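You operate a simulated robot arm through the tools that you are given. There is no shell and no other tool. Be economical: measure what you need, move in short steps, check, and stop when the job is done.

You are at the controls of a simulated robot arm. One attempt, no reset.

Task
Try the cells until the alarm lights green, then close tin and alarm.
Fine: cells that light it red go back into the tin.

The check looks at the end state, three seconds after you hand in, the way a careful person would. Anything else that was tipped, shoved, dropped, spilled or broken makes it a failure.

Robot
A 6-joint arm with a two-finger parallel gripper, fixed in place. Base frame: the origin is at the foot of the arm, x ahead of it, y to its left, z up. Readings come in m, rad, newtons and seconds.
With the tool pointing down near the work surface it reaches from about 0.36 to 0.76 m from the base axis. Its first joint turns from -1.152 to 1.152 rad. Payload 2.45 kg.
Tool frame: the origin (TCP) lies between the finger pads and is the grasp point; the fingertips stand 0.024 m ahead of it; z points along the fingers, y is the line along which they close. Largest opening 0.068 m; finger width 0.017, thickness 0.01; the body of the gripper, 0.04 by 0.07 m, starts 0.041 m behind the TCP.
Orientation is that of the tool frame in the base frame, as a unit quaternion [x, y, z, w]. With the fingers straight down and closing along the base's y, the tool's x points along the base's -x, its y along +y and its z along -z.

Tools
- The arm moves only by the tool move_arm. Its argument "targets" is one flat list of numbers, 6 for each row, row after row: the shift along the base's x, y, z in units of 40 mm (1.0 is 40 mm), then the turn, a rotation vector about the base's x, y, z in units of 6 degrees (1.0 is 6 degrees). In form: [tx, ty, tz, rx, ry, rz, tx, ty, tz, rx, ry, rz, ...]. A call has 1 to 8 rows; each row shifts and turns the commanded pose from where the row before left it. "claw" is the opening, from 0 (shut) to 1 (fully open), set as the call begins (left out, the last holds). A call with a number of a shift or a turn outside -1 to 1 is refused whole. Rows are played at 5 a second. More than 0.05 m and 0.15 rad between two rows, or a gripper value outside its range, and nothing of the call is played. A pose out of reach is approached as far as the arm can. The call stops where the force on the tool passes 90 N (or 10 N more than at its start, if that is more) or the arm is blocked; 0.2 s more then pass. Each finger travels about 0.108 m/s and halts on what it meets, pressing with about 28 N; the grip force reading is that of the motor and also rises with nothing between the fingers. The clock runs only during rows and for 0.2 s after the last one: add rows that do not move to give the fingers time. The reply holds the time, the measured pose of the TCP, the force on the tool along the base axes, the opening and the grip force, in the units named above and with some noise, with the torque about the TCP (base axes, N m) and any sound that the robot's microphone picked up, and new pictures: "show" is both (left out), scene, wrist or none.
- Cameras (640 x 400 px; columns grow to the right, rows downward): "scene" is fixed at [0.1641, 0.4099, 1.4691]; the picture's right is [-0.78, -0.63, 0.00], its down [-0.34, 0.41, -0.85] and it looks along [0.53, -0.66, -0.53] (base axes); focal length 362 px, centre (320, 200). "wrist" rides on the gripper at [0.084, 0.011, -0.075] in the tool frame; the picture's right is [-0.13, 0.99, 0.00], its down [-0.60, -0.08, -0.79] and it looks along [-0.79, -0.10, 0.61] (tool axes); focal length 251 px, centre (320, 200).
- measure_at(camera, pixels): for up to 12 pixels [column, row] of the newest picture of that camera ("zoom" is the newest enlarged one), the place [x, y, z] in the base frame of the surface seen there, good to about 0.003 m. It takes no simulated time.
- close_up(camera, box): a new picture of the part [left, top, right, bottom] of that camera's present view, enlarged. It takes no simulated time.
- sign_off(): hands the job in; it is judged then, once.

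Work in short steps. Measure before you move; look again where a grasp or a placing could have gone wrong, and mend it. You have 80 turns and 200 pictures in all, those below and enlarged ones among them. Open the gripper and draw the arm clear of the work before you hand the job in, unless the task says otherwise; then end with one line.

The tools are called by a JSON object that holds its "fn" and its "kwargs". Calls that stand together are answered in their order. move_arm: Moves the arm, as the interface text tells. Its arguments: {"type":"object","properties":{"targets":{"type":"array","items":{"type":"number"}},"claw":{"type":"number"},"show":{"type":"string","enum":["both","scene","wrist","none"]}},"required":["targets"]} The other tools are called the same way: measure_at (camera, pixels) gives the place of the surface under pixels of a picture; close_up (camera, box) takes an enlarged picture of a part of a camera's view; sign_off () hands the job in.

At the start:

```text
clock: 0.0
position: [0.4322, -0.0602, 1.1618]
orientation: [0.0, 1.0, 0.001, 0.001]
ft_force: [0.5, -0.4, -0.5]
wrist_torque: [-0.01, -0.03, -0.01]
opening: 0.0682
gripper_force: 0.0
```

scene: 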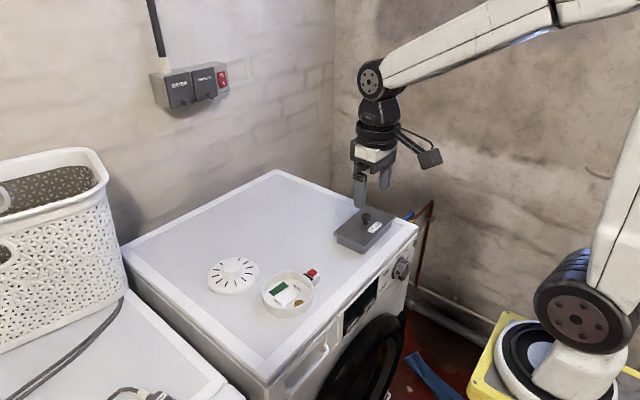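
wrist: 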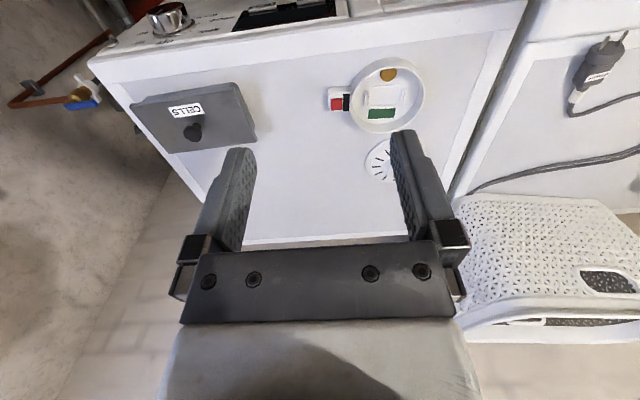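

The scene shows a tin (CELLS) near (365,230), an open alarm base near (287,294) with a red item beside it at (312,273), and the alarm cover at (233,274). I take enlarged pictures first.

{"fn": "close_up", "kwargs": {"camera": "scene", "box": [190, 180, 430, 330]}}

{"fn": "close_up", "kwargs": {"camera": "wrist", "box": [310, 40, 470, 140]}}

{"fn": "close_up", "kwargs": {"camera": "scene", "box": [250, 255, 330, 325]}}

{"fn": "measure_at", "kwargs": {"camera": "scene", "pixels": [[366, 216], [350, 232], [376, 228], [233, 263], [220, 285], [310, 272], [317, 276], [280, 288], [286, 297], [300, 303], [340, 260], [265, 292]]}}

```text
2.67 times, centred on (310, 255) of scene
```

zoom: 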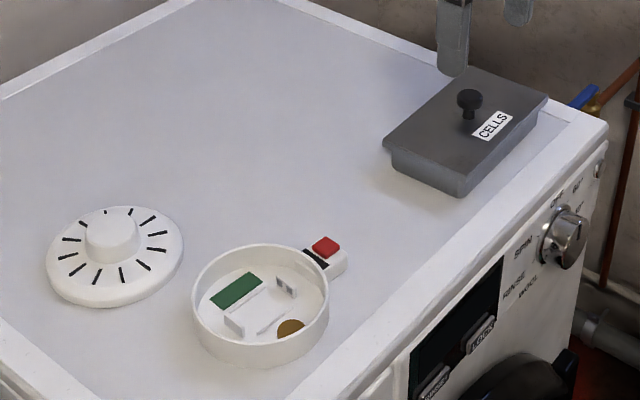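

```text
4.00 times, centred on (390, 90) of wrist
```

zoom: 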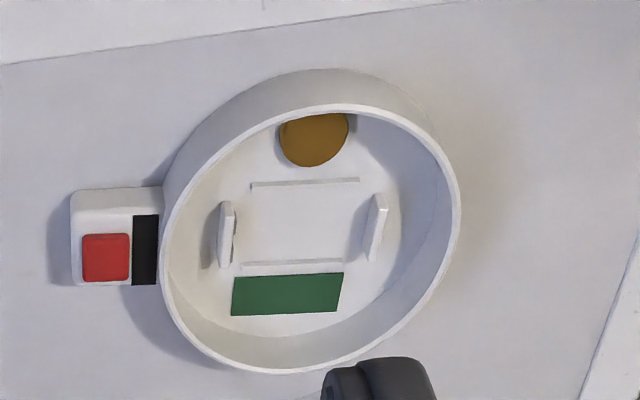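

```text
5.71 times, centred on (290, 290) of scene
```

zoom: 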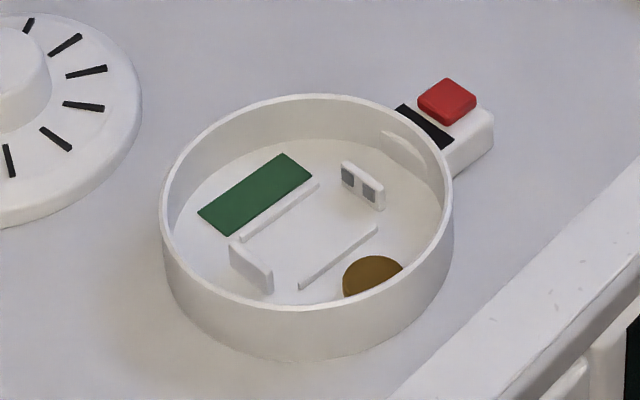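

```text
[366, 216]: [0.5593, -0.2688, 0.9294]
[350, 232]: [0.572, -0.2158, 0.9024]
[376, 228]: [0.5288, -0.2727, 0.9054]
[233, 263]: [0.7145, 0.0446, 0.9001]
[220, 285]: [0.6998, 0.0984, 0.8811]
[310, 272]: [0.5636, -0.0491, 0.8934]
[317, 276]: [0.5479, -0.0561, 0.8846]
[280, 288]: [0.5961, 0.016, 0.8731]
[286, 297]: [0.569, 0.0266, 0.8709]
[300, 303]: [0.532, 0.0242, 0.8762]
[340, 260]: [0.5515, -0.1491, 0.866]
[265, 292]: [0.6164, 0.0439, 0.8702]
```

I need exact geometry of the tin lid, its knob and the alarm, so I enlarge both and measure them.

{"fn": "close_up", "kwargs": {"camera": "scene", "box": [325, 195, 405, 260]}}

{"fn": "measure_at", "kwargs": {"camera": "scene", "pixels": [[335, 235], [361, 246], [394, 216], [368, 207], [365, 216], [366, 222], [363, 253], [300, 200], [390, 260], [270, 340], [200, 250], [285, 180]]}}

{"fn": "measure_at", "kwargs": {"camera": "wrist", "pixels": [[192, 132], [130, 103], [235, 82], [257, 146], [170, 155], [387, 75], [352, 88], [425, 98], [390, 61], [383, 132], [367, 99], [403, 95]]}}

```text
6.15 times, centred on (365, 228) of scene
```

zoom: 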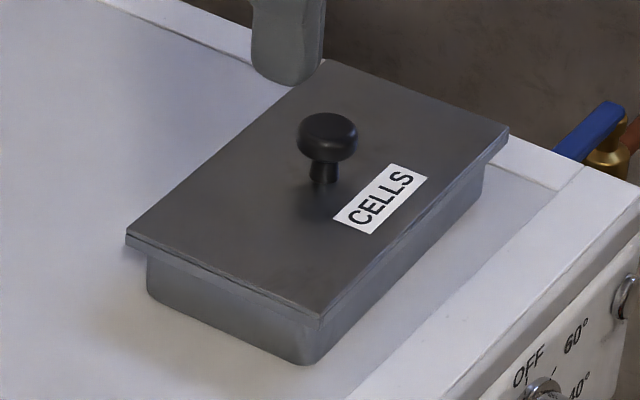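

```text
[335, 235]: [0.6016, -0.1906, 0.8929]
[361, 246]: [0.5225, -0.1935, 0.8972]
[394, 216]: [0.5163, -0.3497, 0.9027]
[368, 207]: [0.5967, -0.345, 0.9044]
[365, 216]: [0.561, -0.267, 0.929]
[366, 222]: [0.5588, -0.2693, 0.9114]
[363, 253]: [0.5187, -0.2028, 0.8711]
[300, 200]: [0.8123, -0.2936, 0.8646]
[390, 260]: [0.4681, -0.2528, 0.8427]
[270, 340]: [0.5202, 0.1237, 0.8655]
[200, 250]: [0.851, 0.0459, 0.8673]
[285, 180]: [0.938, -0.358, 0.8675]
```

```text
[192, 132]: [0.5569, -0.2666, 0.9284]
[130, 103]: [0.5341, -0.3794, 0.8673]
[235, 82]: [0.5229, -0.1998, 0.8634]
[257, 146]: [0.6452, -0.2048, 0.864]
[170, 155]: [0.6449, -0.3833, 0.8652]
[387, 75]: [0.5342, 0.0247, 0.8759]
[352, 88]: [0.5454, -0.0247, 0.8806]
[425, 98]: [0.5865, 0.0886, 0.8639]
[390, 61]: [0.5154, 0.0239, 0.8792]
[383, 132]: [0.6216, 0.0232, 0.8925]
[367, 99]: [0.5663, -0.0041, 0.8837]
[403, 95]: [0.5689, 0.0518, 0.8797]
```

Knob is at about (0.558,-0.268), top z 0.929; lid top about 0.903. I move above the knob first.

{"fn": "move_arm", "kwargs": {"targets": [0.525, -0.867, -0.5, 0, 0, 0, 0.525, -0.867, -0.5, 0, 0, 0, 0.525, -0.867, -0.5, 0, 0, 0, 0.525, -0.867, -0.5, 0, 0, 0, 0.525, -0.867, -0.5, 0, 0, 0, 0.525, -0.867, -0.5, 0, 0, 0, 0, 0, -1, 0, 0, 0, 0, 0, -0.8, 0, 0, 0], "claw": 1, "show": "wrist"}}

```text
clock: 1.8
position: [0.5575, -0.2685, 0.9685]
orientation: [0.0, 1.0, 0.001, 0.0]
ft_force: [1.0, 0.3, 0.1]
wrist_torque: [0.0, 0.03, 0.0]
opening: 0.0679
gripper_force: 0.0
```

wrist: 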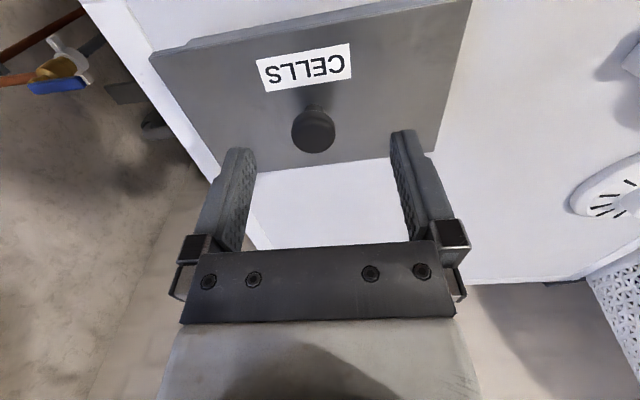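

{"fn": "measure_at", "kwargs": {"camera": "wrist", "pixels": [[313, 125], [313, 148], [292, 130], [335, 130], [250, 110], [156, 60], [470, 5], [222, 172], [432, 145]]}}

```text
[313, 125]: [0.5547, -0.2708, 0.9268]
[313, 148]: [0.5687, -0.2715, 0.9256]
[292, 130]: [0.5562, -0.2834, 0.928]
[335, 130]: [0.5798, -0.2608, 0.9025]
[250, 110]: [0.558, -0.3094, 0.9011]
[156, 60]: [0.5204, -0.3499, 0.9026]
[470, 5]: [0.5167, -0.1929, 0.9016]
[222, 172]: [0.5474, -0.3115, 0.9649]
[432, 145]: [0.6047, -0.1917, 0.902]
```

Knob centre is at (0.559,-0.271). I lower to TCP z≈0.929 and close.

{"fn": "move_arm", "kwargs": {"targets": [0.03, -0.05, -0.5, 0, 0, 0, 0, 0, -0.45, 0, 0, 0], "show": "none"}}

{"fn": "move_arm", "kwargs": {"targets": [0, 0, 0, 0, 0, 0, 0, 0, 0, 0, 0, 0, 0, 0, 0, 0, 0, 0], "claw": 0, "show": "wrist"}}

```text
clock: 2.4
position: [0.5584, -0.2698, 0.9319]
orientation: [0.001, 1.0, 0.0, 0.0]
ft_force: [-0.1, 0.4, -0.5]
wrist_torque: [-0.02, -0.02, 0.02]
opening: 0.0678
gripper_force: 0.1
```

```text
clock: 3.2
position: [0.5579, -0.271, 0.9315]
orientation: [0.001, 1.0, 0.0, 0.0]
ft_force: [-0.1, -0.7, -0.7]
wrist_torque: [-0.05, -0.05, -0.01]
opening: 0.0243
gripper_force: 28.0
heard: snap
```

wrist: 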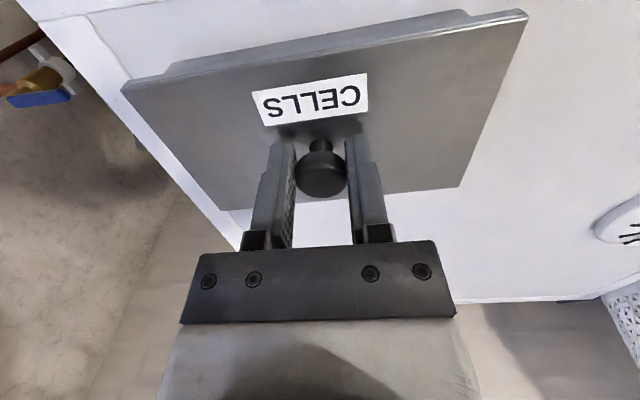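

The knob is gripped at 24 mm. I lift gently, straight up.

{"fn": "move_arm", "kwargs": {"targets": [0, 0, 0.25, 0, 0, 0, 0, 0, 0.5, 0, 0, 0, 0, 0, 0.75, 0, 0, 0, 0, 0, 0.5, 0, 0, 0]}}

```text
clock: 4.2
position: [0.5595, -0.2697, 1.0115]
orientation: [0.0, 1.0, -0.001, 0.0]
ft_force: [0.0, -0.5, -0.1]
wrist_torque: [-0.01, -0.03, -0.01]
opening: 0.0243
gripper_force: 27.5
```

scene: 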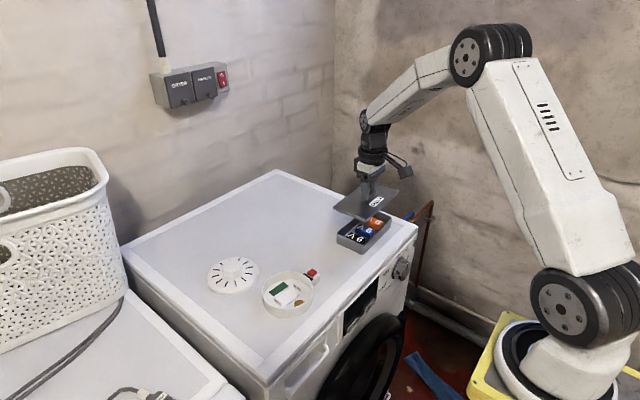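
wrist: 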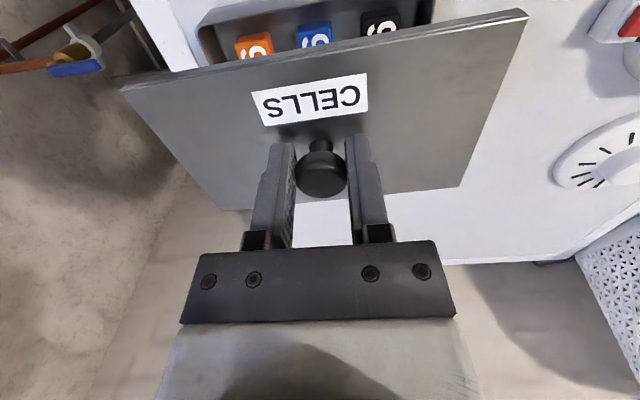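

Lid is off, three cells (orange, blue, black) are inside. I carry the lid to the clear area at about (0.68,-0.22).

{"fn": "move_arm", "kwargs": {"targets": [1, 0.42, 0, 0, 0, 0, 1, 0.42, 0, 0, 0, 0, 1, 0.42, 0, 0, 0, 0, 0, 0, -1, 0, 0, 0, 0, 0, -1, 0, 0, 0, 0, 0, 0, 0, 0, 0]}}

```text
clock: 5.6
position: [0.6774, -0.2181, 0.9322]
orientation: [0.001, 1.0, 0.0, 0.0]
ft_force: [-0.2, -0.5, -0.8]
wrist_torque: [0.0, 0.01, -0.01]
opening: 0.0243
gripper_force: 27.3
```

scene: 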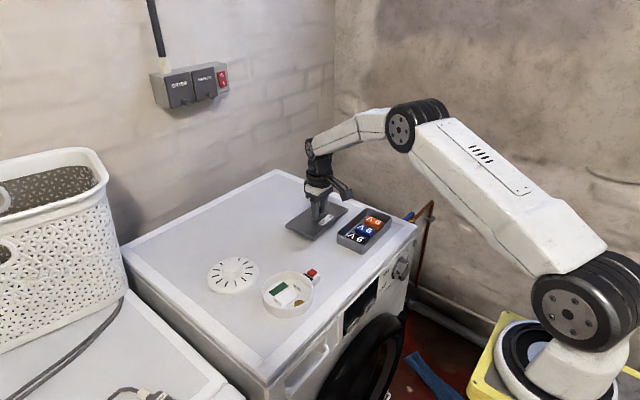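
wrist: 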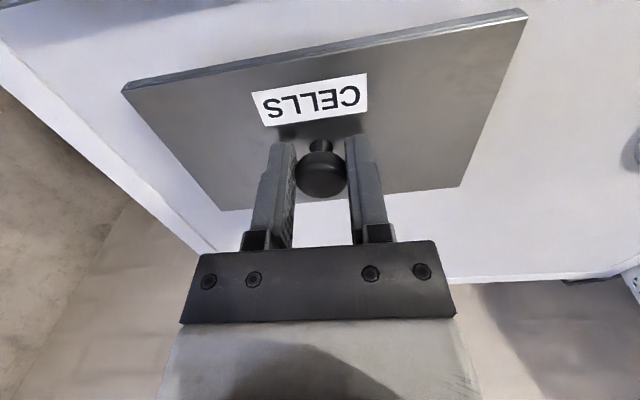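

The place is clear. I lower in small steps watching the force.

{"fn": "move_arm", "kwargs": {"targets": [0, 0, -0.3, 0, 0, 0, 0, 0, -0.2, 0, 0, 0, 0, 0, 0, 0, 0, 0], "show": "wrist"}}

{"fn": "measure_at", "kwargs": {"camera": "wrist", "pixels": [[130, 92], [525, 18], [120, 110], [230, 205], [540, 60], [260, 65], [400, 38]]}}

```text
clock: 6.4
position: [0.6781, -0.2191, 0.913]
orientation: [-0.001, 1.0, 0.0, 0.001]
ft_force: [-0.7, -0.2, -0.4]
wrist_torque: [0.0, -0.01, 0.01]
opening: 0.0246
gripper_force: 28.4
```

wrist: 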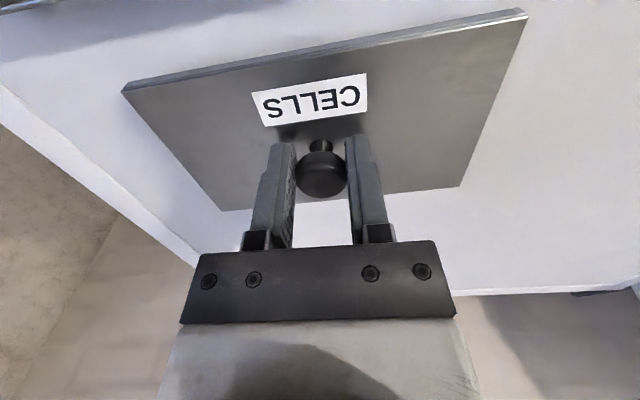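

```text
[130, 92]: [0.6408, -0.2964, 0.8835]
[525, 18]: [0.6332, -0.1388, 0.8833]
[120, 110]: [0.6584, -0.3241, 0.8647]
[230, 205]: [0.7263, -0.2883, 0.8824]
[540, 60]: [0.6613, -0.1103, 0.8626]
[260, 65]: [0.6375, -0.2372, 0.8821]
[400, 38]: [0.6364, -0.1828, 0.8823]
```

Lid top is 0.884, surface 0.865; about 13 mm remains at most. Continue in fine steps.

{"fn": "move_arm", "kwargs": {"targets": [0, 0, -0.1, 0, 0, 0, 0, 0, -0.1, 0, 0, 0, 0, 0, 0, 0, 0, 0], "show": "none"}}

{"fn": "move_arm", "kwargs": {"targets": [0, 0, -0.08, 0, 0, 0, 0, 0, 0, 0, 0, 0], "show": "wrist"}}

```text
clock: 7.2
position: [0.6791, -0.2196, 0.903]
orientation: [0.0, 1.0, 0.001, -0.001]
ft_force: [0.1, -0.3, -0.8]
wrist_torque: [-0.01, -0.03, -0.03]
opening: 0.0241
gripper_force: 28.3
```

```text
clock: 7.8
position: [0.6789, -0.2205, 0.9028]
orientation: [0.001, 1.0, -0.001, 0.002]
ft_force: [-9.3, 1.1, 24.5]
wrist_torque: [0.05, 0.3, -0.02]
opening: 0.0244
gripper_force: 28.0
```

wrist: 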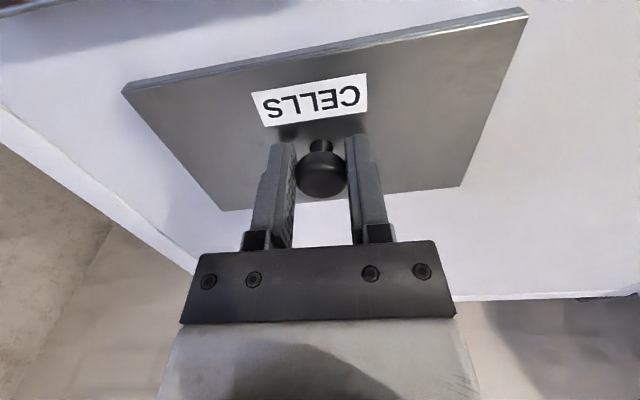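

Contact at TCP z 0.903 (24 N). I ease off 2 mm, open, rise, and back off to see the tin.

{"fn": "move_arm", "kwargs": {"targets": [0, 0, 0.07, 0, 0, 0], "show": "none"}}

{"fn": "move_arm", "kwargs": {"targets": [0, 0, 0, 0, 0, 0, 0, 0, 0, 0, 0, 0, 0, 0, 1, 0, 0, 0, 0, 0, 1, 0, 0, 0, 0, 0, 1, 0, 0, 0, -1, -0.4, 0, 0, 0, 0, -1, -0.4, 0, 0, 0, 0, -1, -0.4, 0, 0, 0, 0], "claw": 1}}

```text
clock: 8.2
position: [0.6782, -0.2195, 0.9036]
orientation: [0.0, 1.0, -0.001, 0.002]
ft_force: [0.6, -4.2, 11.3]
wrist_torque: [-0.07, -0.27, -0.09]
opening: 0.0244
gripper_force: 27.8
```

```text
clock: 10.0
position: [0.5602, -0.2657, 1.0235]
orientation: [0.0, 1.0, 0.0, 0.0]
ft_force: [-0.2, 0.3, -0.2]
wrist_torque: [0.0, -0.03, -0.01]
opening: 0.0679
gripper_force: 0.0
```

scene: 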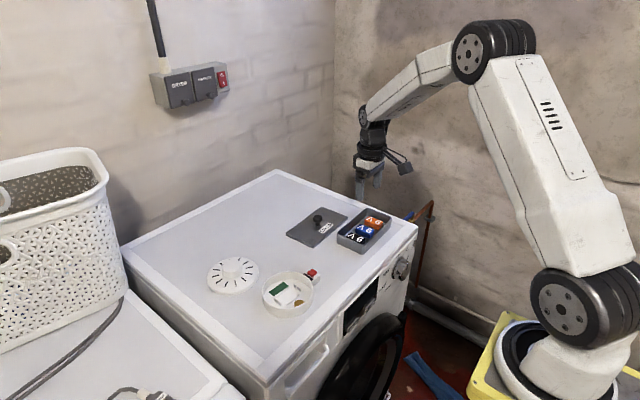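
wrist: 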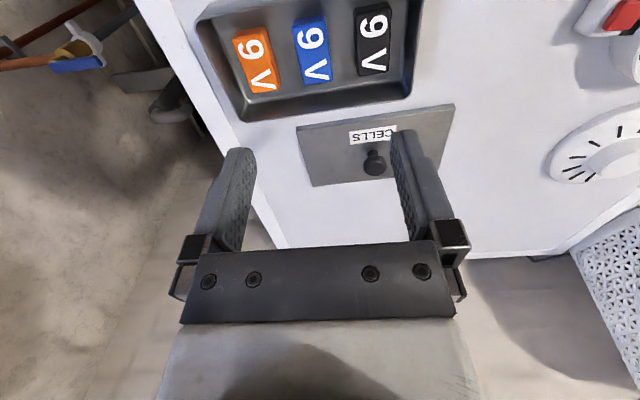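

The lid rests flat on the machine. I enlarge the tin and alarm to measure cells and bay.

{"fn": "close_up", "kwargs": {"camera": "wrist", "box": [180, 0, 440, 130]}}

{"fn": "measure_at", "kwargs": {"camera": "wrist", "pixels": [[255, 60], [236, 33], [265, 30], [277, 88], [250, 93], [313, 55], [295, 23], [332, 78], [375, 40], [358, 10], [388, 68], [290, 97]]}}

{"fn": "close_up", "kwargs": {"camera": "scene", "box": [330, 200, 400, 260]}}

{"fn": "measure_at", "kwargs": {"camera": "zoom", "pixels": [[200, 250], [320, 100], [380, 170], [430, 180], [120, 300], [540, 150]]}}

```text
2.46 times, centred on (310, 65) of wrist
```

zoom: 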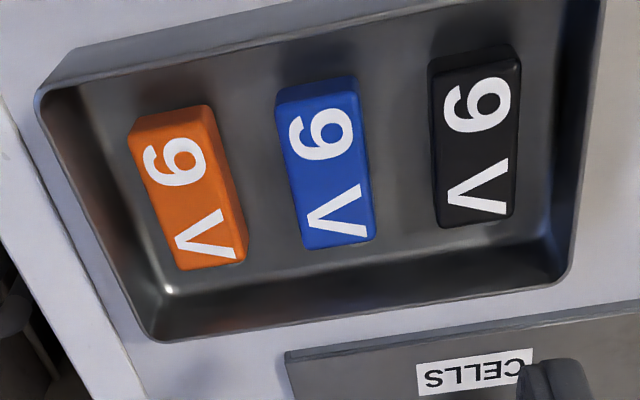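

```text
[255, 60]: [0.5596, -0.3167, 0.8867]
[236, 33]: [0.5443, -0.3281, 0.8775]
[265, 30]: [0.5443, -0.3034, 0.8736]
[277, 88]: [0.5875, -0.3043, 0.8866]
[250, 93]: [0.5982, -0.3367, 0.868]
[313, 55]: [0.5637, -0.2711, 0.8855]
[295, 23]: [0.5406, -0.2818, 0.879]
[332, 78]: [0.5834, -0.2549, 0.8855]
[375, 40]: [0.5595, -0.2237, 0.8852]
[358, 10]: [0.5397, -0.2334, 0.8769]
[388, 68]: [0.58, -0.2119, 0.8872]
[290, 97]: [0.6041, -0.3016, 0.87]
```

```text
6.67 times, centred on (365, 230) of scene
```

zoom: 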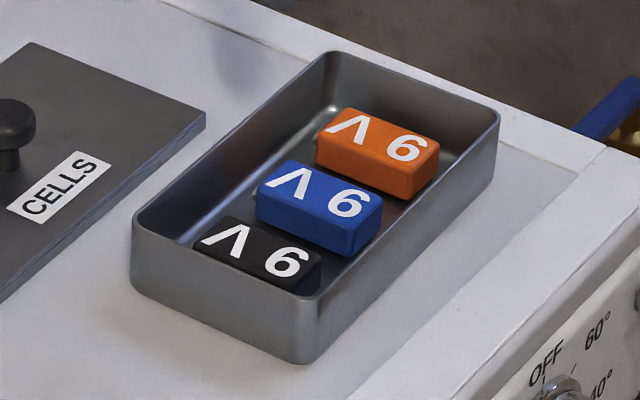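

```text
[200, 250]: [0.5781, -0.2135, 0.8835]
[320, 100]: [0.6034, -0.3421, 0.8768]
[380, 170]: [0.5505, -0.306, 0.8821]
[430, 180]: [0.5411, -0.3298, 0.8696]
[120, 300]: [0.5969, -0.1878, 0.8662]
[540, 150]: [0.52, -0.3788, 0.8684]
```

I check the cells' end faces for terminals and the alarm bay from the scene camera at higher magnification.

{"fn": "close_up", "kwargs": {"camera": "scene", "box": [350, 212, 386, 242]}}

{"fn": "close_up", "kwargs": {"camera": "scene", "box": [260, 265, 324, 320]}}

{"fn": "measure_at", "kwargs": {"camera": "zoom", "pixels": [[360, 200], [415, 235], [230, 300], [280, 340], [275, 255], [380, 250], [340, 310], [260, 90], [480, 260], [300, 360], [150, 220], [460, 100]]}}

```text
13.33 times, centred on (368, 227) of scene
```

zoom: 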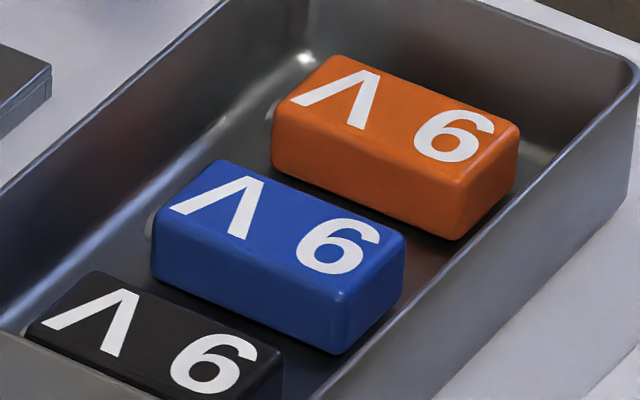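

```text
7.27 times, centred on (292, 292) of scene
```

zoom: 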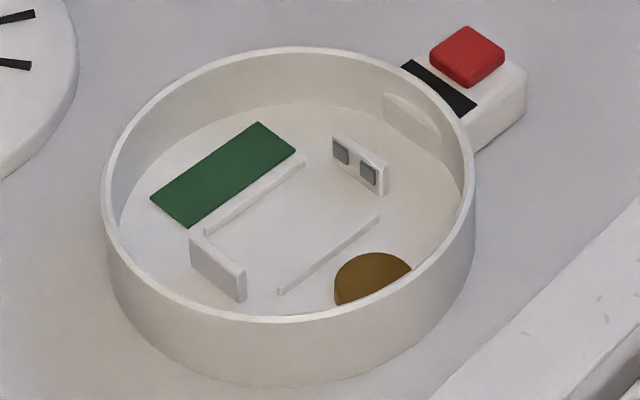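

```text
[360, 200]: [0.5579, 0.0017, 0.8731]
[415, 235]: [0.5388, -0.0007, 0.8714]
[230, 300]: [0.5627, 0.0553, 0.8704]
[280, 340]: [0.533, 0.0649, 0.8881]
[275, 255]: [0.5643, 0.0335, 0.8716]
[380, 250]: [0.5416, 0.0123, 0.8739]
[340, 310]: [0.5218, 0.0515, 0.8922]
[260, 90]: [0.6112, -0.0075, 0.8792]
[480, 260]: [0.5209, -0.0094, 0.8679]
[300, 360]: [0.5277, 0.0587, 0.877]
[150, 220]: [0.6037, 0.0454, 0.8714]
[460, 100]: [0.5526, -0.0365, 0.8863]
```

Terminals (silver) are at the cells' +x ends; the bay contacts are on the -y post, so each cell must turn -90° about z. I hover over the alarm to measure its bay.

{"fn": "move_arm", "kwargs": {"targets": [-0.12, 0.9, 0, 0, 0, 0, -0.12, 0.9, 0, 0, 0, 0, -0.12, 0.9, 0, 0, 0, 0, -0.12, 0.9, 0, 0, 0, 0, -0.12, 0.9, 0, 0, 0, 0, -0.12, 0.9, 0, 0, 0, 0, -0.12, 0.9, 0, 0, 0, 0, -0.12, 0.9, 0, 0, 0, 0], "show": "wrist"}}

{"fn": "close_up", "kwargs": {"camera": "wrist", "box": [200, 0, 460, 160]}}

```text
clock: 11.8
position: [0.5234, 0.0222, 1.0235]
orientation: [0.0, 1.0, 0.0, 0.0]
ft_force: [0.0, 0.3, 1.1]
wrist_torque: [0.01, 0.03, 0.02]
opening: 0.0679
gripper_force: 0.1
```

wrist: 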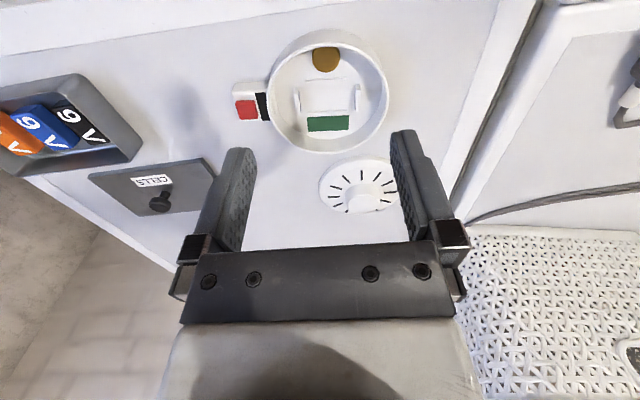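

```text
2.46 times, centred on (330, 80) of wrist
```

zoom: 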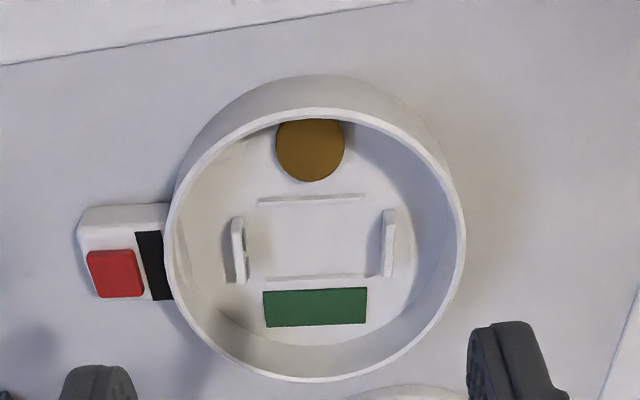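

{"fn": "measure_at", "kwargs": {"camera": "zoom", "pixels": [[239, 225], [239, 275], [388, 215], [388, 270], [310, 240], [262, 198], [360, 197], [316, 274], [316, 376], [318, 112], [168, 240], [462, 240]]}}

{"fn": "measure_at", "kwargs": {"camera": "zoom", "pixels": [[310, 140], [310, 180], [316, 305], [316, 324], [247, 240], [382, 240], [210, 240], [115, 275], [152, 265], [100, 215]]}}

{"fn": "close_up", "kwargs": {"camera": "wrist", "box": [265, 50, 395, 150]}}

```text
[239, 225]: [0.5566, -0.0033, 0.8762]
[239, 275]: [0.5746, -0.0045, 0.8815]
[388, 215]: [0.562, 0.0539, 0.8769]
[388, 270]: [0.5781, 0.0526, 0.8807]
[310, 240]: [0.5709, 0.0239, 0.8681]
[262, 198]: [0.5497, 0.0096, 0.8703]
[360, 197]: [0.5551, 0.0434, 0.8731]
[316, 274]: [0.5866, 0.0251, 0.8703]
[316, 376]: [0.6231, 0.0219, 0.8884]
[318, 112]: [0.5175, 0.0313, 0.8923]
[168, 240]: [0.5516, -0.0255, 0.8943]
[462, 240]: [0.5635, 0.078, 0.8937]
```

```text
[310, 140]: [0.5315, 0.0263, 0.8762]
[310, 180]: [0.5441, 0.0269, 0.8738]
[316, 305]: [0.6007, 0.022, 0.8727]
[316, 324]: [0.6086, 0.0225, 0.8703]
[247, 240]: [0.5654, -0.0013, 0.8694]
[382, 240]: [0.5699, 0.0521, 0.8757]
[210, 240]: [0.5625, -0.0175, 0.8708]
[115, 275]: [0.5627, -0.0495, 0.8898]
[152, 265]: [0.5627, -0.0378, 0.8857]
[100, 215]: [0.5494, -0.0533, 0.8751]
```

```text
4.00 times, centred on (330, 100) of wrist
```

zoom: 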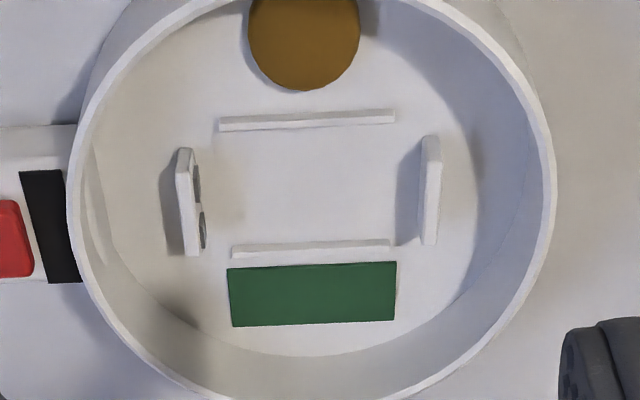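

Bay centre ≈ (0.5685, 0.025), its long axis turned about 5° (towards (-0.09,-1) for the contacts). Now I return above the tin, slightly nearer the base, to measure the blue cell well.

{"fn": "move_arm", "kwargs": {"targets": [0, -0.91, 0, 0, 0, 0, 0, -0.91, 0, 0, 0, 0, 0, -0.91, 0, 0, 0, 0, 0, -0.91, 0, 0, 0, 0, 0, -0.91, 0, 0, 0, 0, 0, -0.91, 0, 0, 0, 0, 0, -0.91, 0, 0, 0, 0, 0, -0.91, 0, 0, 0, 0], "claw": 0.53, "show": "wrist"}}

{"fn": "close_up", "kwargs": {"camera": "wrist", "box": [180, 20, 440, 150]}}

```text
clock: 13.6
position: [0.5208, -0.2695, 1.0249]
orientation: [0.0, 1.0, 0.0, 0.0]
ft_force: [0.0, 0.2, -0.4]
wrist_torque: [0.05, 0.03, -0.02]
opening: 0.0359
gripper_force: 0.0
```

wrist: 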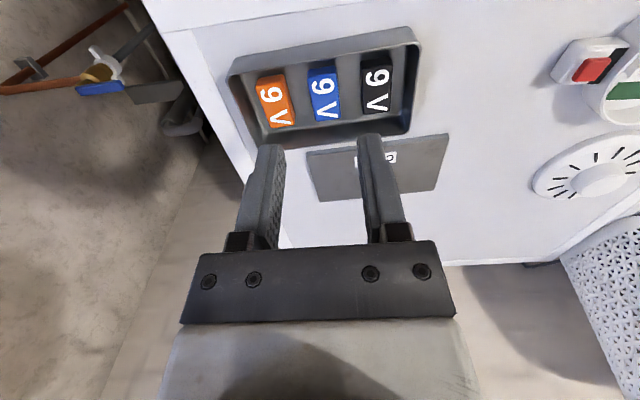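

```text
2.46 times, centred on (310, 85) of wrist
```

zoom: 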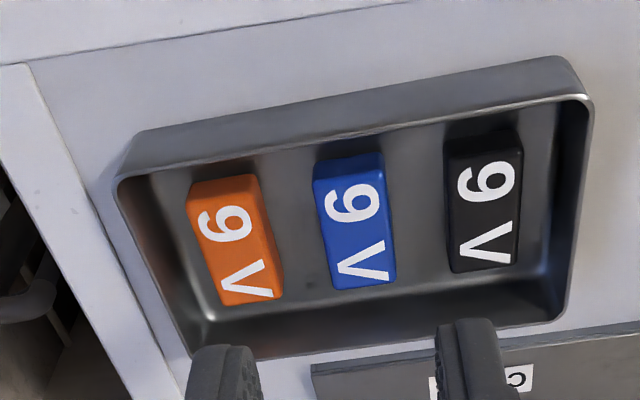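

{"fn": "measure_at", "kwargs": {"camera": "zoom", "pixels": [[318, 182], [378, 172], [334, 286], [394, 278], [356, 230], [192, 203], [250, 190], [224, 302], [278, 292], [454, 165], [518, 155], [458, 268]]}}

{"fn": "measure_at", "kwargs": {"camera": "zoom", "pixels": [[512, 258], [486, 210], [235, 248], [300, 240], [420, 240], [570, 98], [120, 185], [565, 310], [190, 350], [350, 141]]}}

```text
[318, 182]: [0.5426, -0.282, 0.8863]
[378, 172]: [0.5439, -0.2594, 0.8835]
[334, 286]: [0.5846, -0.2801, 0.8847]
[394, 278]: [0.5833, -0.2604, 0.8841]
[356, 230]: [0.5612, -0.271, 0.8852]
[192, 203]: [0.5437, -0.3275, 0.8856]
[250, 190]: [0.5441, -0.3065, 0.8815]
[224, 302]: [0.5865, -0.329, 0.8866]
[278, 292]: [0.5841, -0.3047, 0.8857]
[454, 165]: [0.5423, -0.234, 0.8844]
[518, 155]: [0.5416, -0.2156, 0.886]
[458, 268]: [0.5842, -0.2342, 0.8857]
```

```text
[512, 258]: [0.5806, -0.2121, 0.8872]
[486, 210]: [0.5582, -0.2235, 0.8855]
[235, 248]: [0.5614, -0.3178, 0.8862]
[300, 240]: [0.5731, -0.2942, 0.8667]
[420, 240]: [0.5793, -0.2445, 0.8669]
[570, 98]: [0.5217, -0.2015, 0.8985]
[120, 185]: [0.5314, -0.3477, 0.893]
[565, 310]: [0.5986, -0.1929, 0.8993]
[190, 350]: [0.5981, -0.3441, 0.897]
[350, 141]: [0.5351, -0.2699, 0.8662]
```

Blue cell centre (0.5635,-0.2705), top 0.885, aligned with x. Descend with 36 mm opening between its neighbours, to TCP z 0.899.

{"fn": "move_arm", "kwargs": {"targets": [0.53, -0.02, 0, 0, 0, 0, 0.53, 0, 0, 0, 0, 0, 0, 0, -1, 0, 0, 0, 0, 0, -1, 0, 0, 0, 0, 0, -0.3, 0, 0, 0, 0, 0, 0, 0, 0, 0], "show": "wrist"}}

```text
clock: 15.0
position: [0.5615, -0.2727, 0.9302]
orientation: [-0.001, 1.0, 0.0, 0.0]
ft_force: [0.3, 0.3, -0.1]
wrist_torque: [-0.02, -0.04, 0.03]
opening: 0.0362
gripper_force: 0.1
```

wrist: 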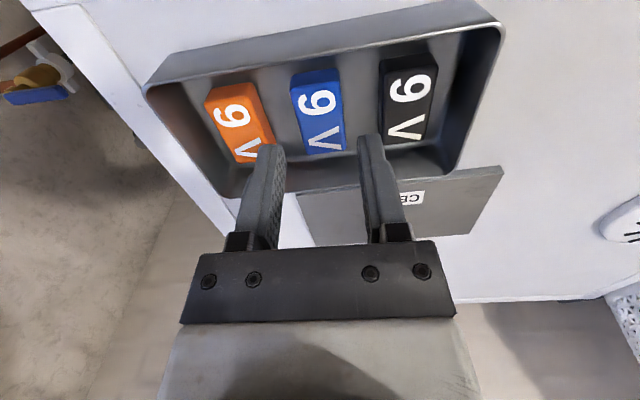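

Aligned; TCP y is about 2 mm too negative, which I correct while lowering, then close.

{"fn": "move_arm", "kwargs": {"targets": [0.03, 0.04, 0, 0, 0, 0, 0, 0, -0.4, 0, 0, 0, 0, 0, -0.36, 0, 0, 0, 0, 0, 0, 0, 0, 0], "show": "wrist"}}

{"fn": "move_arm", "kwargs": {"targets": [0, 0, 0, 0, 0, 0, 0, 0, 0, 0, 0, 0], "claw": 0, "show": "wrist"}}

```text
clock: 16.0
position: [0.5644, -0.2689, 0.8986]
orientation: [0.0, 1.0, 0.0, 0.0]
ft_force: [-0.1, 0.6, 1.3]
wrist_torque: [0.0, 0.0, -0.02]
opening: 0.0359
gripper_force: 0.0
```

wrist: 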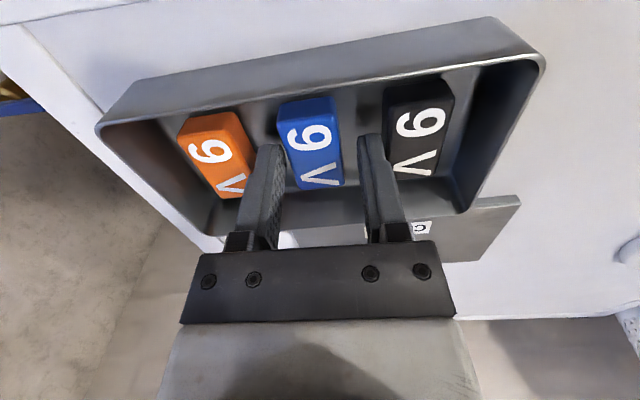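

```text
clock: 16.6
position: [0.5643, -0.2687, 0.9]
orientation: [-0.001, 1.0, 0.0, 0.0]
ft_force: [-0.1, -0.7, -0.2]
wrist_torque: [0.0, 0.0, -0.03]
opening: 0.0255
gripper_force: 27.8
```

wrist: 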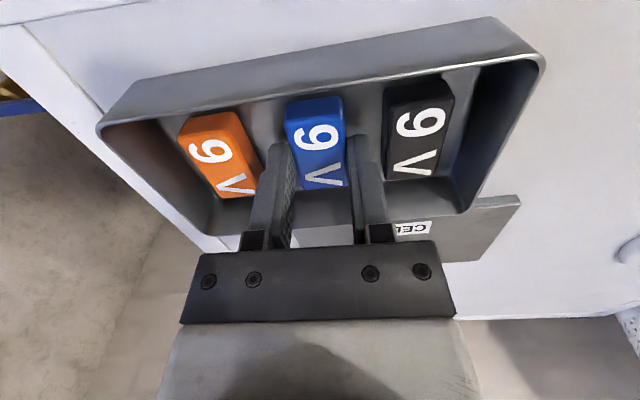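

Blue is gripped (25.5 mm). Lift 80 mm and start moving/turning towards the bay (total -95° about z).

{"fn": "move_arm", "kwargs": {"targets": [0, 0, 0.5, 0, 0, 0, 0, 0, 0.75, 0, 0, 0, 0, 0, 0.75, 0, 0, 0, 0, 0.46, 0, 0, 0, -1, 0, 0.46, 0, 0, 0, -1, 0, 0.46, 0, 0, 0, -1, 0, 0.46, 0, 0, 0, -1, 0, 0.46, 0, 0, 0, -1], "show": "scene"}}

{"fn": "move_arm", "kwargs": {"targets": [0.05, 0.46, 0, 0, 0, -1, 0.05, 0.46, 0, 0, 0, -1, 0, 0.46, 0, 0, 0, -1, 0, 0.46, 0, 0, 0, -1, 0, 0.46, 0, 0, 0, -1, 0, 0.46, 0, 0, 0, -1, 0, 0.46, 0, 0, 0, -1, 0, 0.46, 0, 0, 0, -1], "show": "none"}}

{"fn": "move_arm", "kwargs": {"targets": [0, 0.46, 0, 0, 0, -1, 0, 0.46, 0, 0, 0, -1, 0, 0.46, 0, 0, 0, -0.85, 0, 0, 0, 0, 0, 0]}}

```text
clock: 18.4
position: [0.564, -0.1773, 0.9817]
orientation: [0.26, 0.966, -0.001, 0.0]
ft_force: [-0.1, 0.2, 0.0]
wrist_torque: [0.0, -0.02, 0.02]
opening: 0.0258
gripper_force: 28.2
```

scene: 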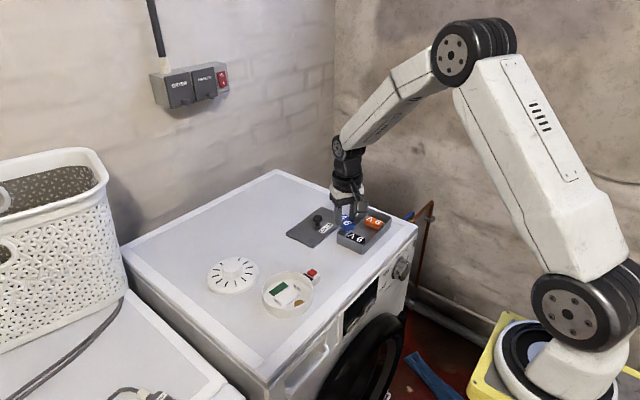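

```text
clock: 20.2
position: [0.5678, -0.0309, 0.981]
orientation: [0.63, 0.776, 0.0, 0.0]
ft_force: [0.2, 0.1, -0.8]
wrist_torque: [-0.01, 0.01, 0.01]
opening: 0.0255
gripper_force: 27.7
```

```text
clock: 21.2
position: [0.568, 0.0258, 0.9808]
orientation: [0.738, 0.674, 0.0, 0.0]
ft_force: [0.3, 0.6, -0.3]
wrist_torque: [0.02, -0.02, -0.01]
opening: 0.0254
gripper_force: 27.9
```

scene: 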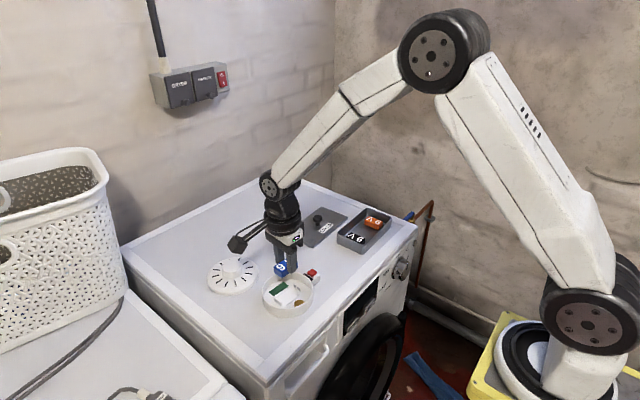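
wrist: 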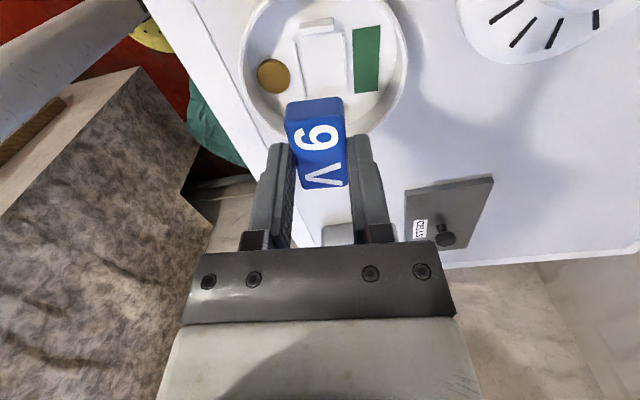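

Orientation is right. Lower to z≈0.93 and compare cell edges with the bay.

{"fn": "move_arm", "kwargs": {"targets": [0, -0.02, -0.6, 0, 0, 0, 0, 0, -0.6, 0, 0, 0, 0, 0, 0, 0, 0, 0]}}

{"fn": "close_up", "kwargs": {"camera": "wrist", "box": [220, 0, 420, 200]}}

{"fn": "close_up", "kwargs": {"camera": "scene", "box": [250, 250, 330, 320]}}

```text
clock: 22.0
position: [0.5688, 0.0241, 0.9343]
orientation: [0.737, 0.675, 0.0, 0.001]
ft_force: [0.0, 0.4, -0.8]
wrist_torque: [0.0, -0.01, 0.0]
opening: 0.0255
gripper_force: 28.2
```

scene: 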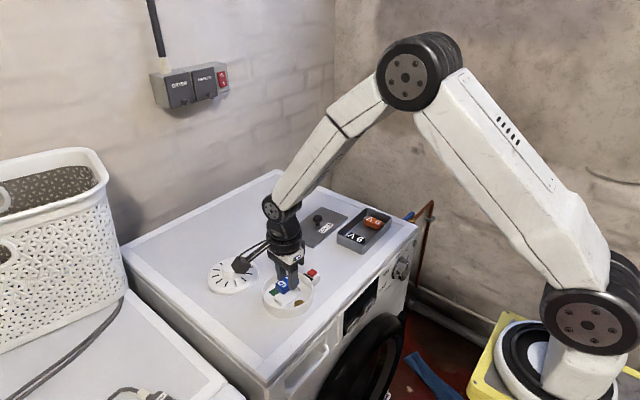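
wrist: 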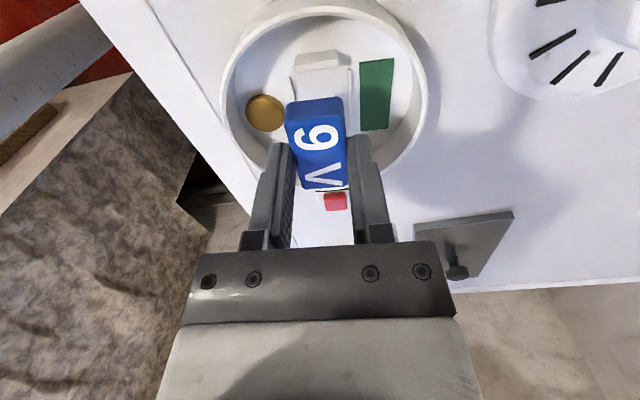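

```text
2.00 times, centred on (320, 100) of wrist
```

zoom: 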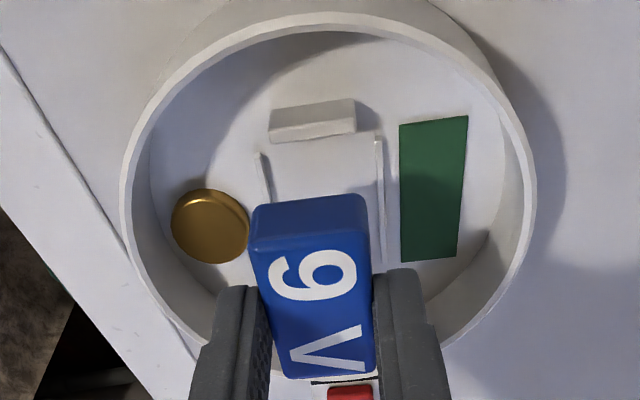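

```text
5.71 times, centred on (290, 285) of scene
```

zoom: 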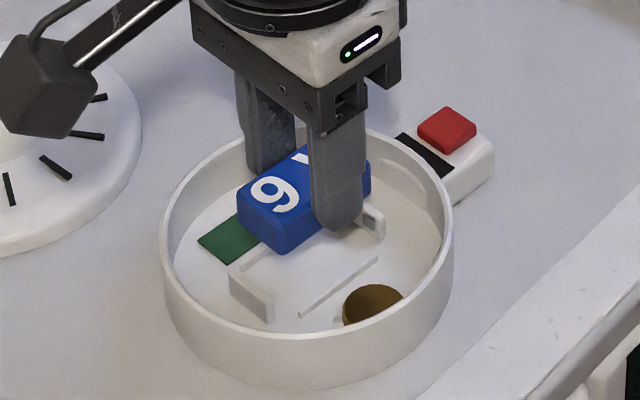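

Check the position of rails and posts against the cell from this view.

{"fn": "measure_at", "kwargs": {"camera": "wrist", "pixels": [[293, 84], [301, 102], [350, 72], [351, 110], [302, 68], [335, 64], [290, 125], [344, 118], [315, 105], [318, 187]]}}

```text
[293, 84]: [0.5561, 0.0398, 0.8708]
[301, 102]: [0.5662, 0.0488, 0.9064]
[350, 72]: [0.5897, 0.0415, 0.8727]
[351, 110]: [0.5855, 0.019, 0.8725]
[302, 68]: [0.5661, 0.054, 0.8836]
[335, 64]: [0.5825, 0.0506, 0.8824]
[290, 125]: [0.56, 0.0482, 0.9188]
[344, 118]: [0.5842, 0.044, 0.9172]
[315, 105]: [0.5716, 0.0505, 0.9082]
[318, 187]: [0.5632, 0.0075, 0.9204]
```

The cell lines up with the bay (rails mid ≈ cell mid within 1–2 mm, ends clear). Lower with a 1 mm +x correction.

{"fn": "move_arm", "kwargs": {"targets": [0.03, 0, -0.3, 0, 0, 0, 0, 0, -0.25, 0, 0, 0, 0, 0, -0.15, 0, 0, 0, 0, 0, 0, 0, 0, 0], "show": "wrist"}}

{"fn": "close_up", "kwargs": {"camera": "wrist", "box": [220, 0, 420, 220]}}

{"fn": "close_up", "kwargs": {"camera": "scene", "box": [250, 250, 330, 320]}}

```text
clock: 23.0
position: [0.5694, 0.0236, 0.9041]
orientation: [0.738, 0.675, 0.0, 0.0]
ft_force: [0.5, -0.3, -0.4]
wrist_torque: [0.02, 0.01, -0.02]
opening: 0.0253
gripper_force: 27.7
```

wrist: 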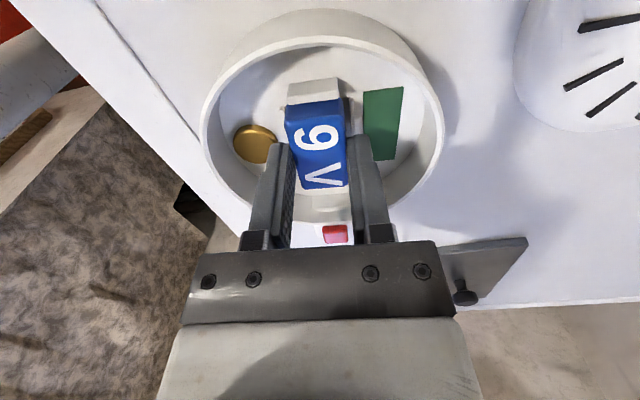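

```text
1.82 times, centred on (320, 110) of wrist
```

zoom: 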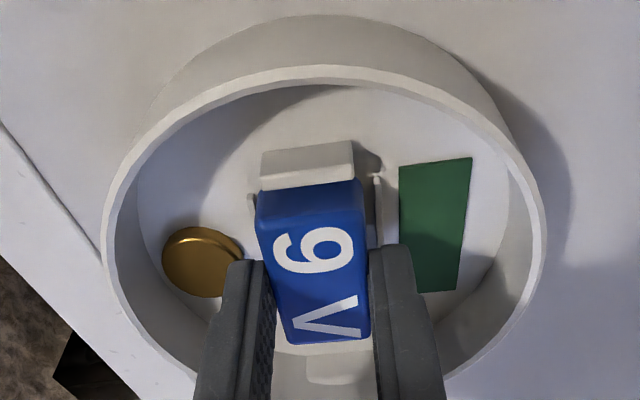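

```text
5.71 times, centred on (290, 285) of scene
```

zoom: 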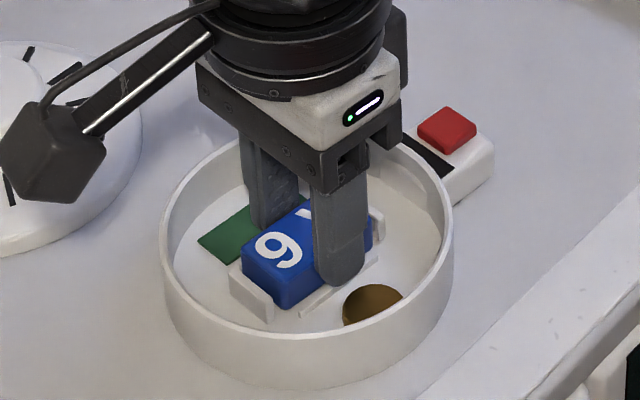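

Cell sits between the posts; I lower the last couple of millimetres.

{"fn": "move_arm", "kwargs": {"targets": [0, 0, -0.05, 0, 0, 0, 0, 0, -0.04, 0, 0, 0, 0, 0, 0, 0, 0, 0], "show": "none"}}

{"fn": "close_up", "kwargs": {"camera": "scene", "box": [250, 250, 330, 320]}}

{"fn": "close_up", "kwargs": {"camera": "wrist", "box": [220, 30, 420, 250]}}

```text
clock: 23.8
position: [0.5705, 0.0245, 0.9023]
orientation: [0.738, 0.675, 0.0, 0.0]
ft_force: [-2.3, 1.5, 10.9]
wrist_torque: [0.0, 0.12, -0.02]
opening: 0.0255
gripper_force: 27.8
```

```text
5.71 times, centred on (290, 285) of scene
```

zoom: 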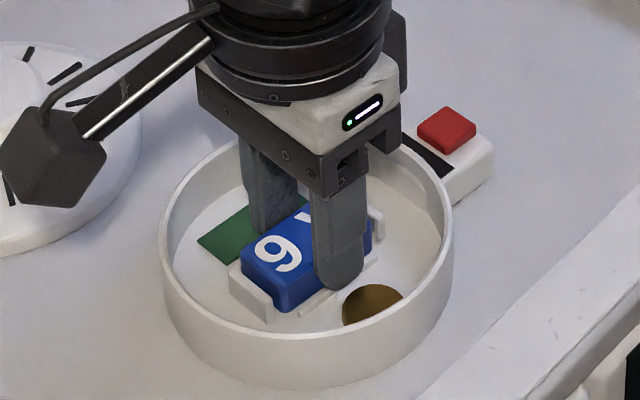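

```text
1.82 times, centred on (320, 140) of wrist
```

zoom: 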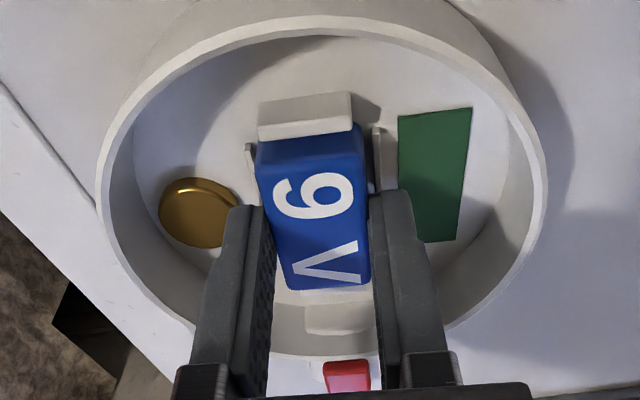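

Seated (11 N floor contact), no lamp yet. I release with a small opening, rise, and look at the lamp.

{"fn": "move_arm", "kwargs": {"targets": [0, 0, 0.03, 0, 0, 0, 0, 0, 0, 0, 0, 0, 0, 0, 0.25, 0, 0, 0, 0, 0, 0.5, 0, 0, 0, 0, 0, 1, 0, 0, 0], "claw": 0.5}}

{"fn": "close_up", "kwargs": {"camera": "scene", "box": [250, 250, 330, 320]}}

{"fn": "close_up", "kwargs": {"camera": "wrist", "box": [220, 0, 420, 200]}}

```text
clock: 25.0
position: [0.5703, 0.0227, 0.9713]
orientation: [0.738, 0.674, -0.001, -0.001]
ft_force: [-0.4, -0.9, -0.1]
wrist_torque: [0.0, 0.01, 0.0]
opening: 0.0341
gripper_force: 0.0
```

scene: 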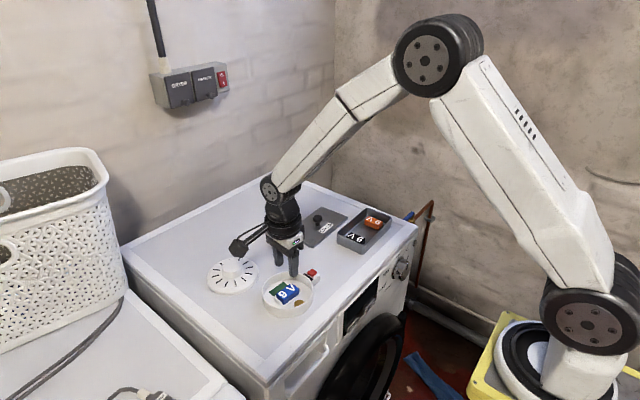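
wrist: 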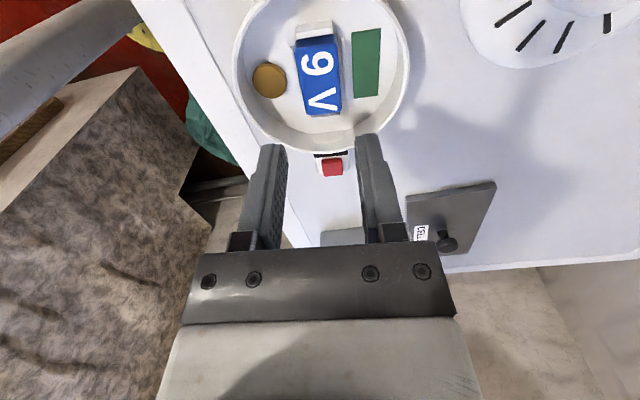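

```text
5.71 times, centred on (290, 285) of scene
```

zoom: 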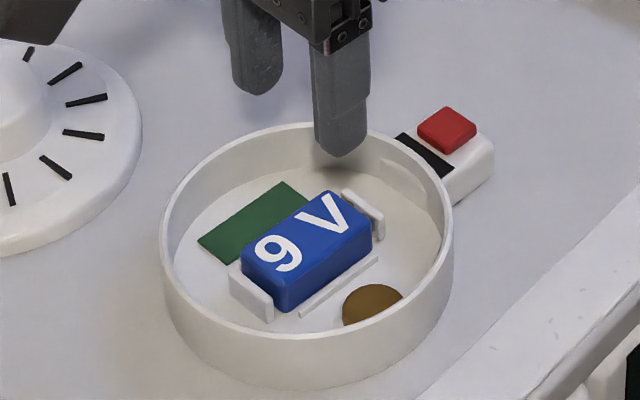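

```text
2.00 times, centred on (320, 100) of wrist
```

zoom: 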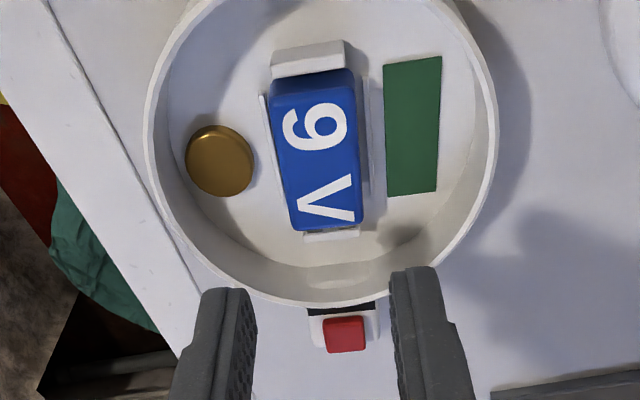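

The cell lies neatly in the bay; no light yet, so the red button is probably a test button. I measure it.

{"fn": "measure_at", "kwargs": {"camera": "wrist", "pixels": [[332, 167], [325, 162], [340, 162], [325, 172], [341, 172], [330, 155], [320, 152]]}}

{"fn": "close_up", "kwargs": {"camera": "scene", "box": [295, 260, 325, 285]}}

{"fn": "measure_at", "kwargs": {"camera": "zoom", "pixels": [[350, 230], [330, 200], [380, 220], [250, 280], [420, 320]]}}

```text
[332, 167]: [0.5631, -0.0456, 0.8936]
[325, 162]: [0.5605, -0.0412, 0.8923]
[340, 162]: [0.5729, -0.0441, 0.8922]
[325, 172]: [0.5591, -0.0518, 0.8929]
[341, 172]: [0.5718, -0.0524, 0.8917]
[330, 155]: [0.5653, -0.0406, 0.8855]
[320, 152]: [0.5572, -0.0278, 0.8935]
```

```text
16.00 times, centred on (310, 272) of scene
```

zoom: 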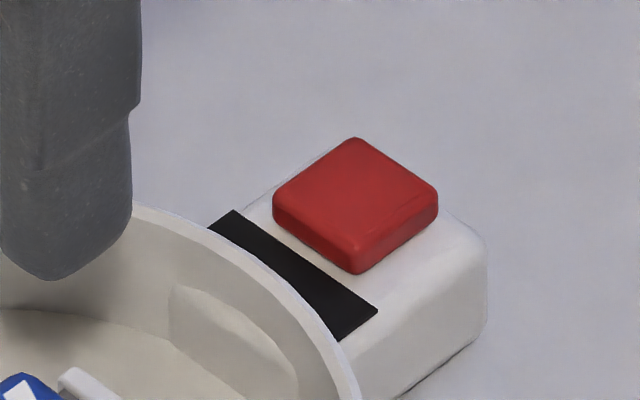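

```text
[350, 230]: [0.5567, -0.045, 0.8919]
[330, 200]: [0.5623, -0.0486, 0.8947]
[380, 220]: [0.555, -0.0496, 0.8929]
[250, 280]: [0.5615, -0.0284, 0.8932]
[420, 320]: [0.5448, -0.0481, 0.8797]
```

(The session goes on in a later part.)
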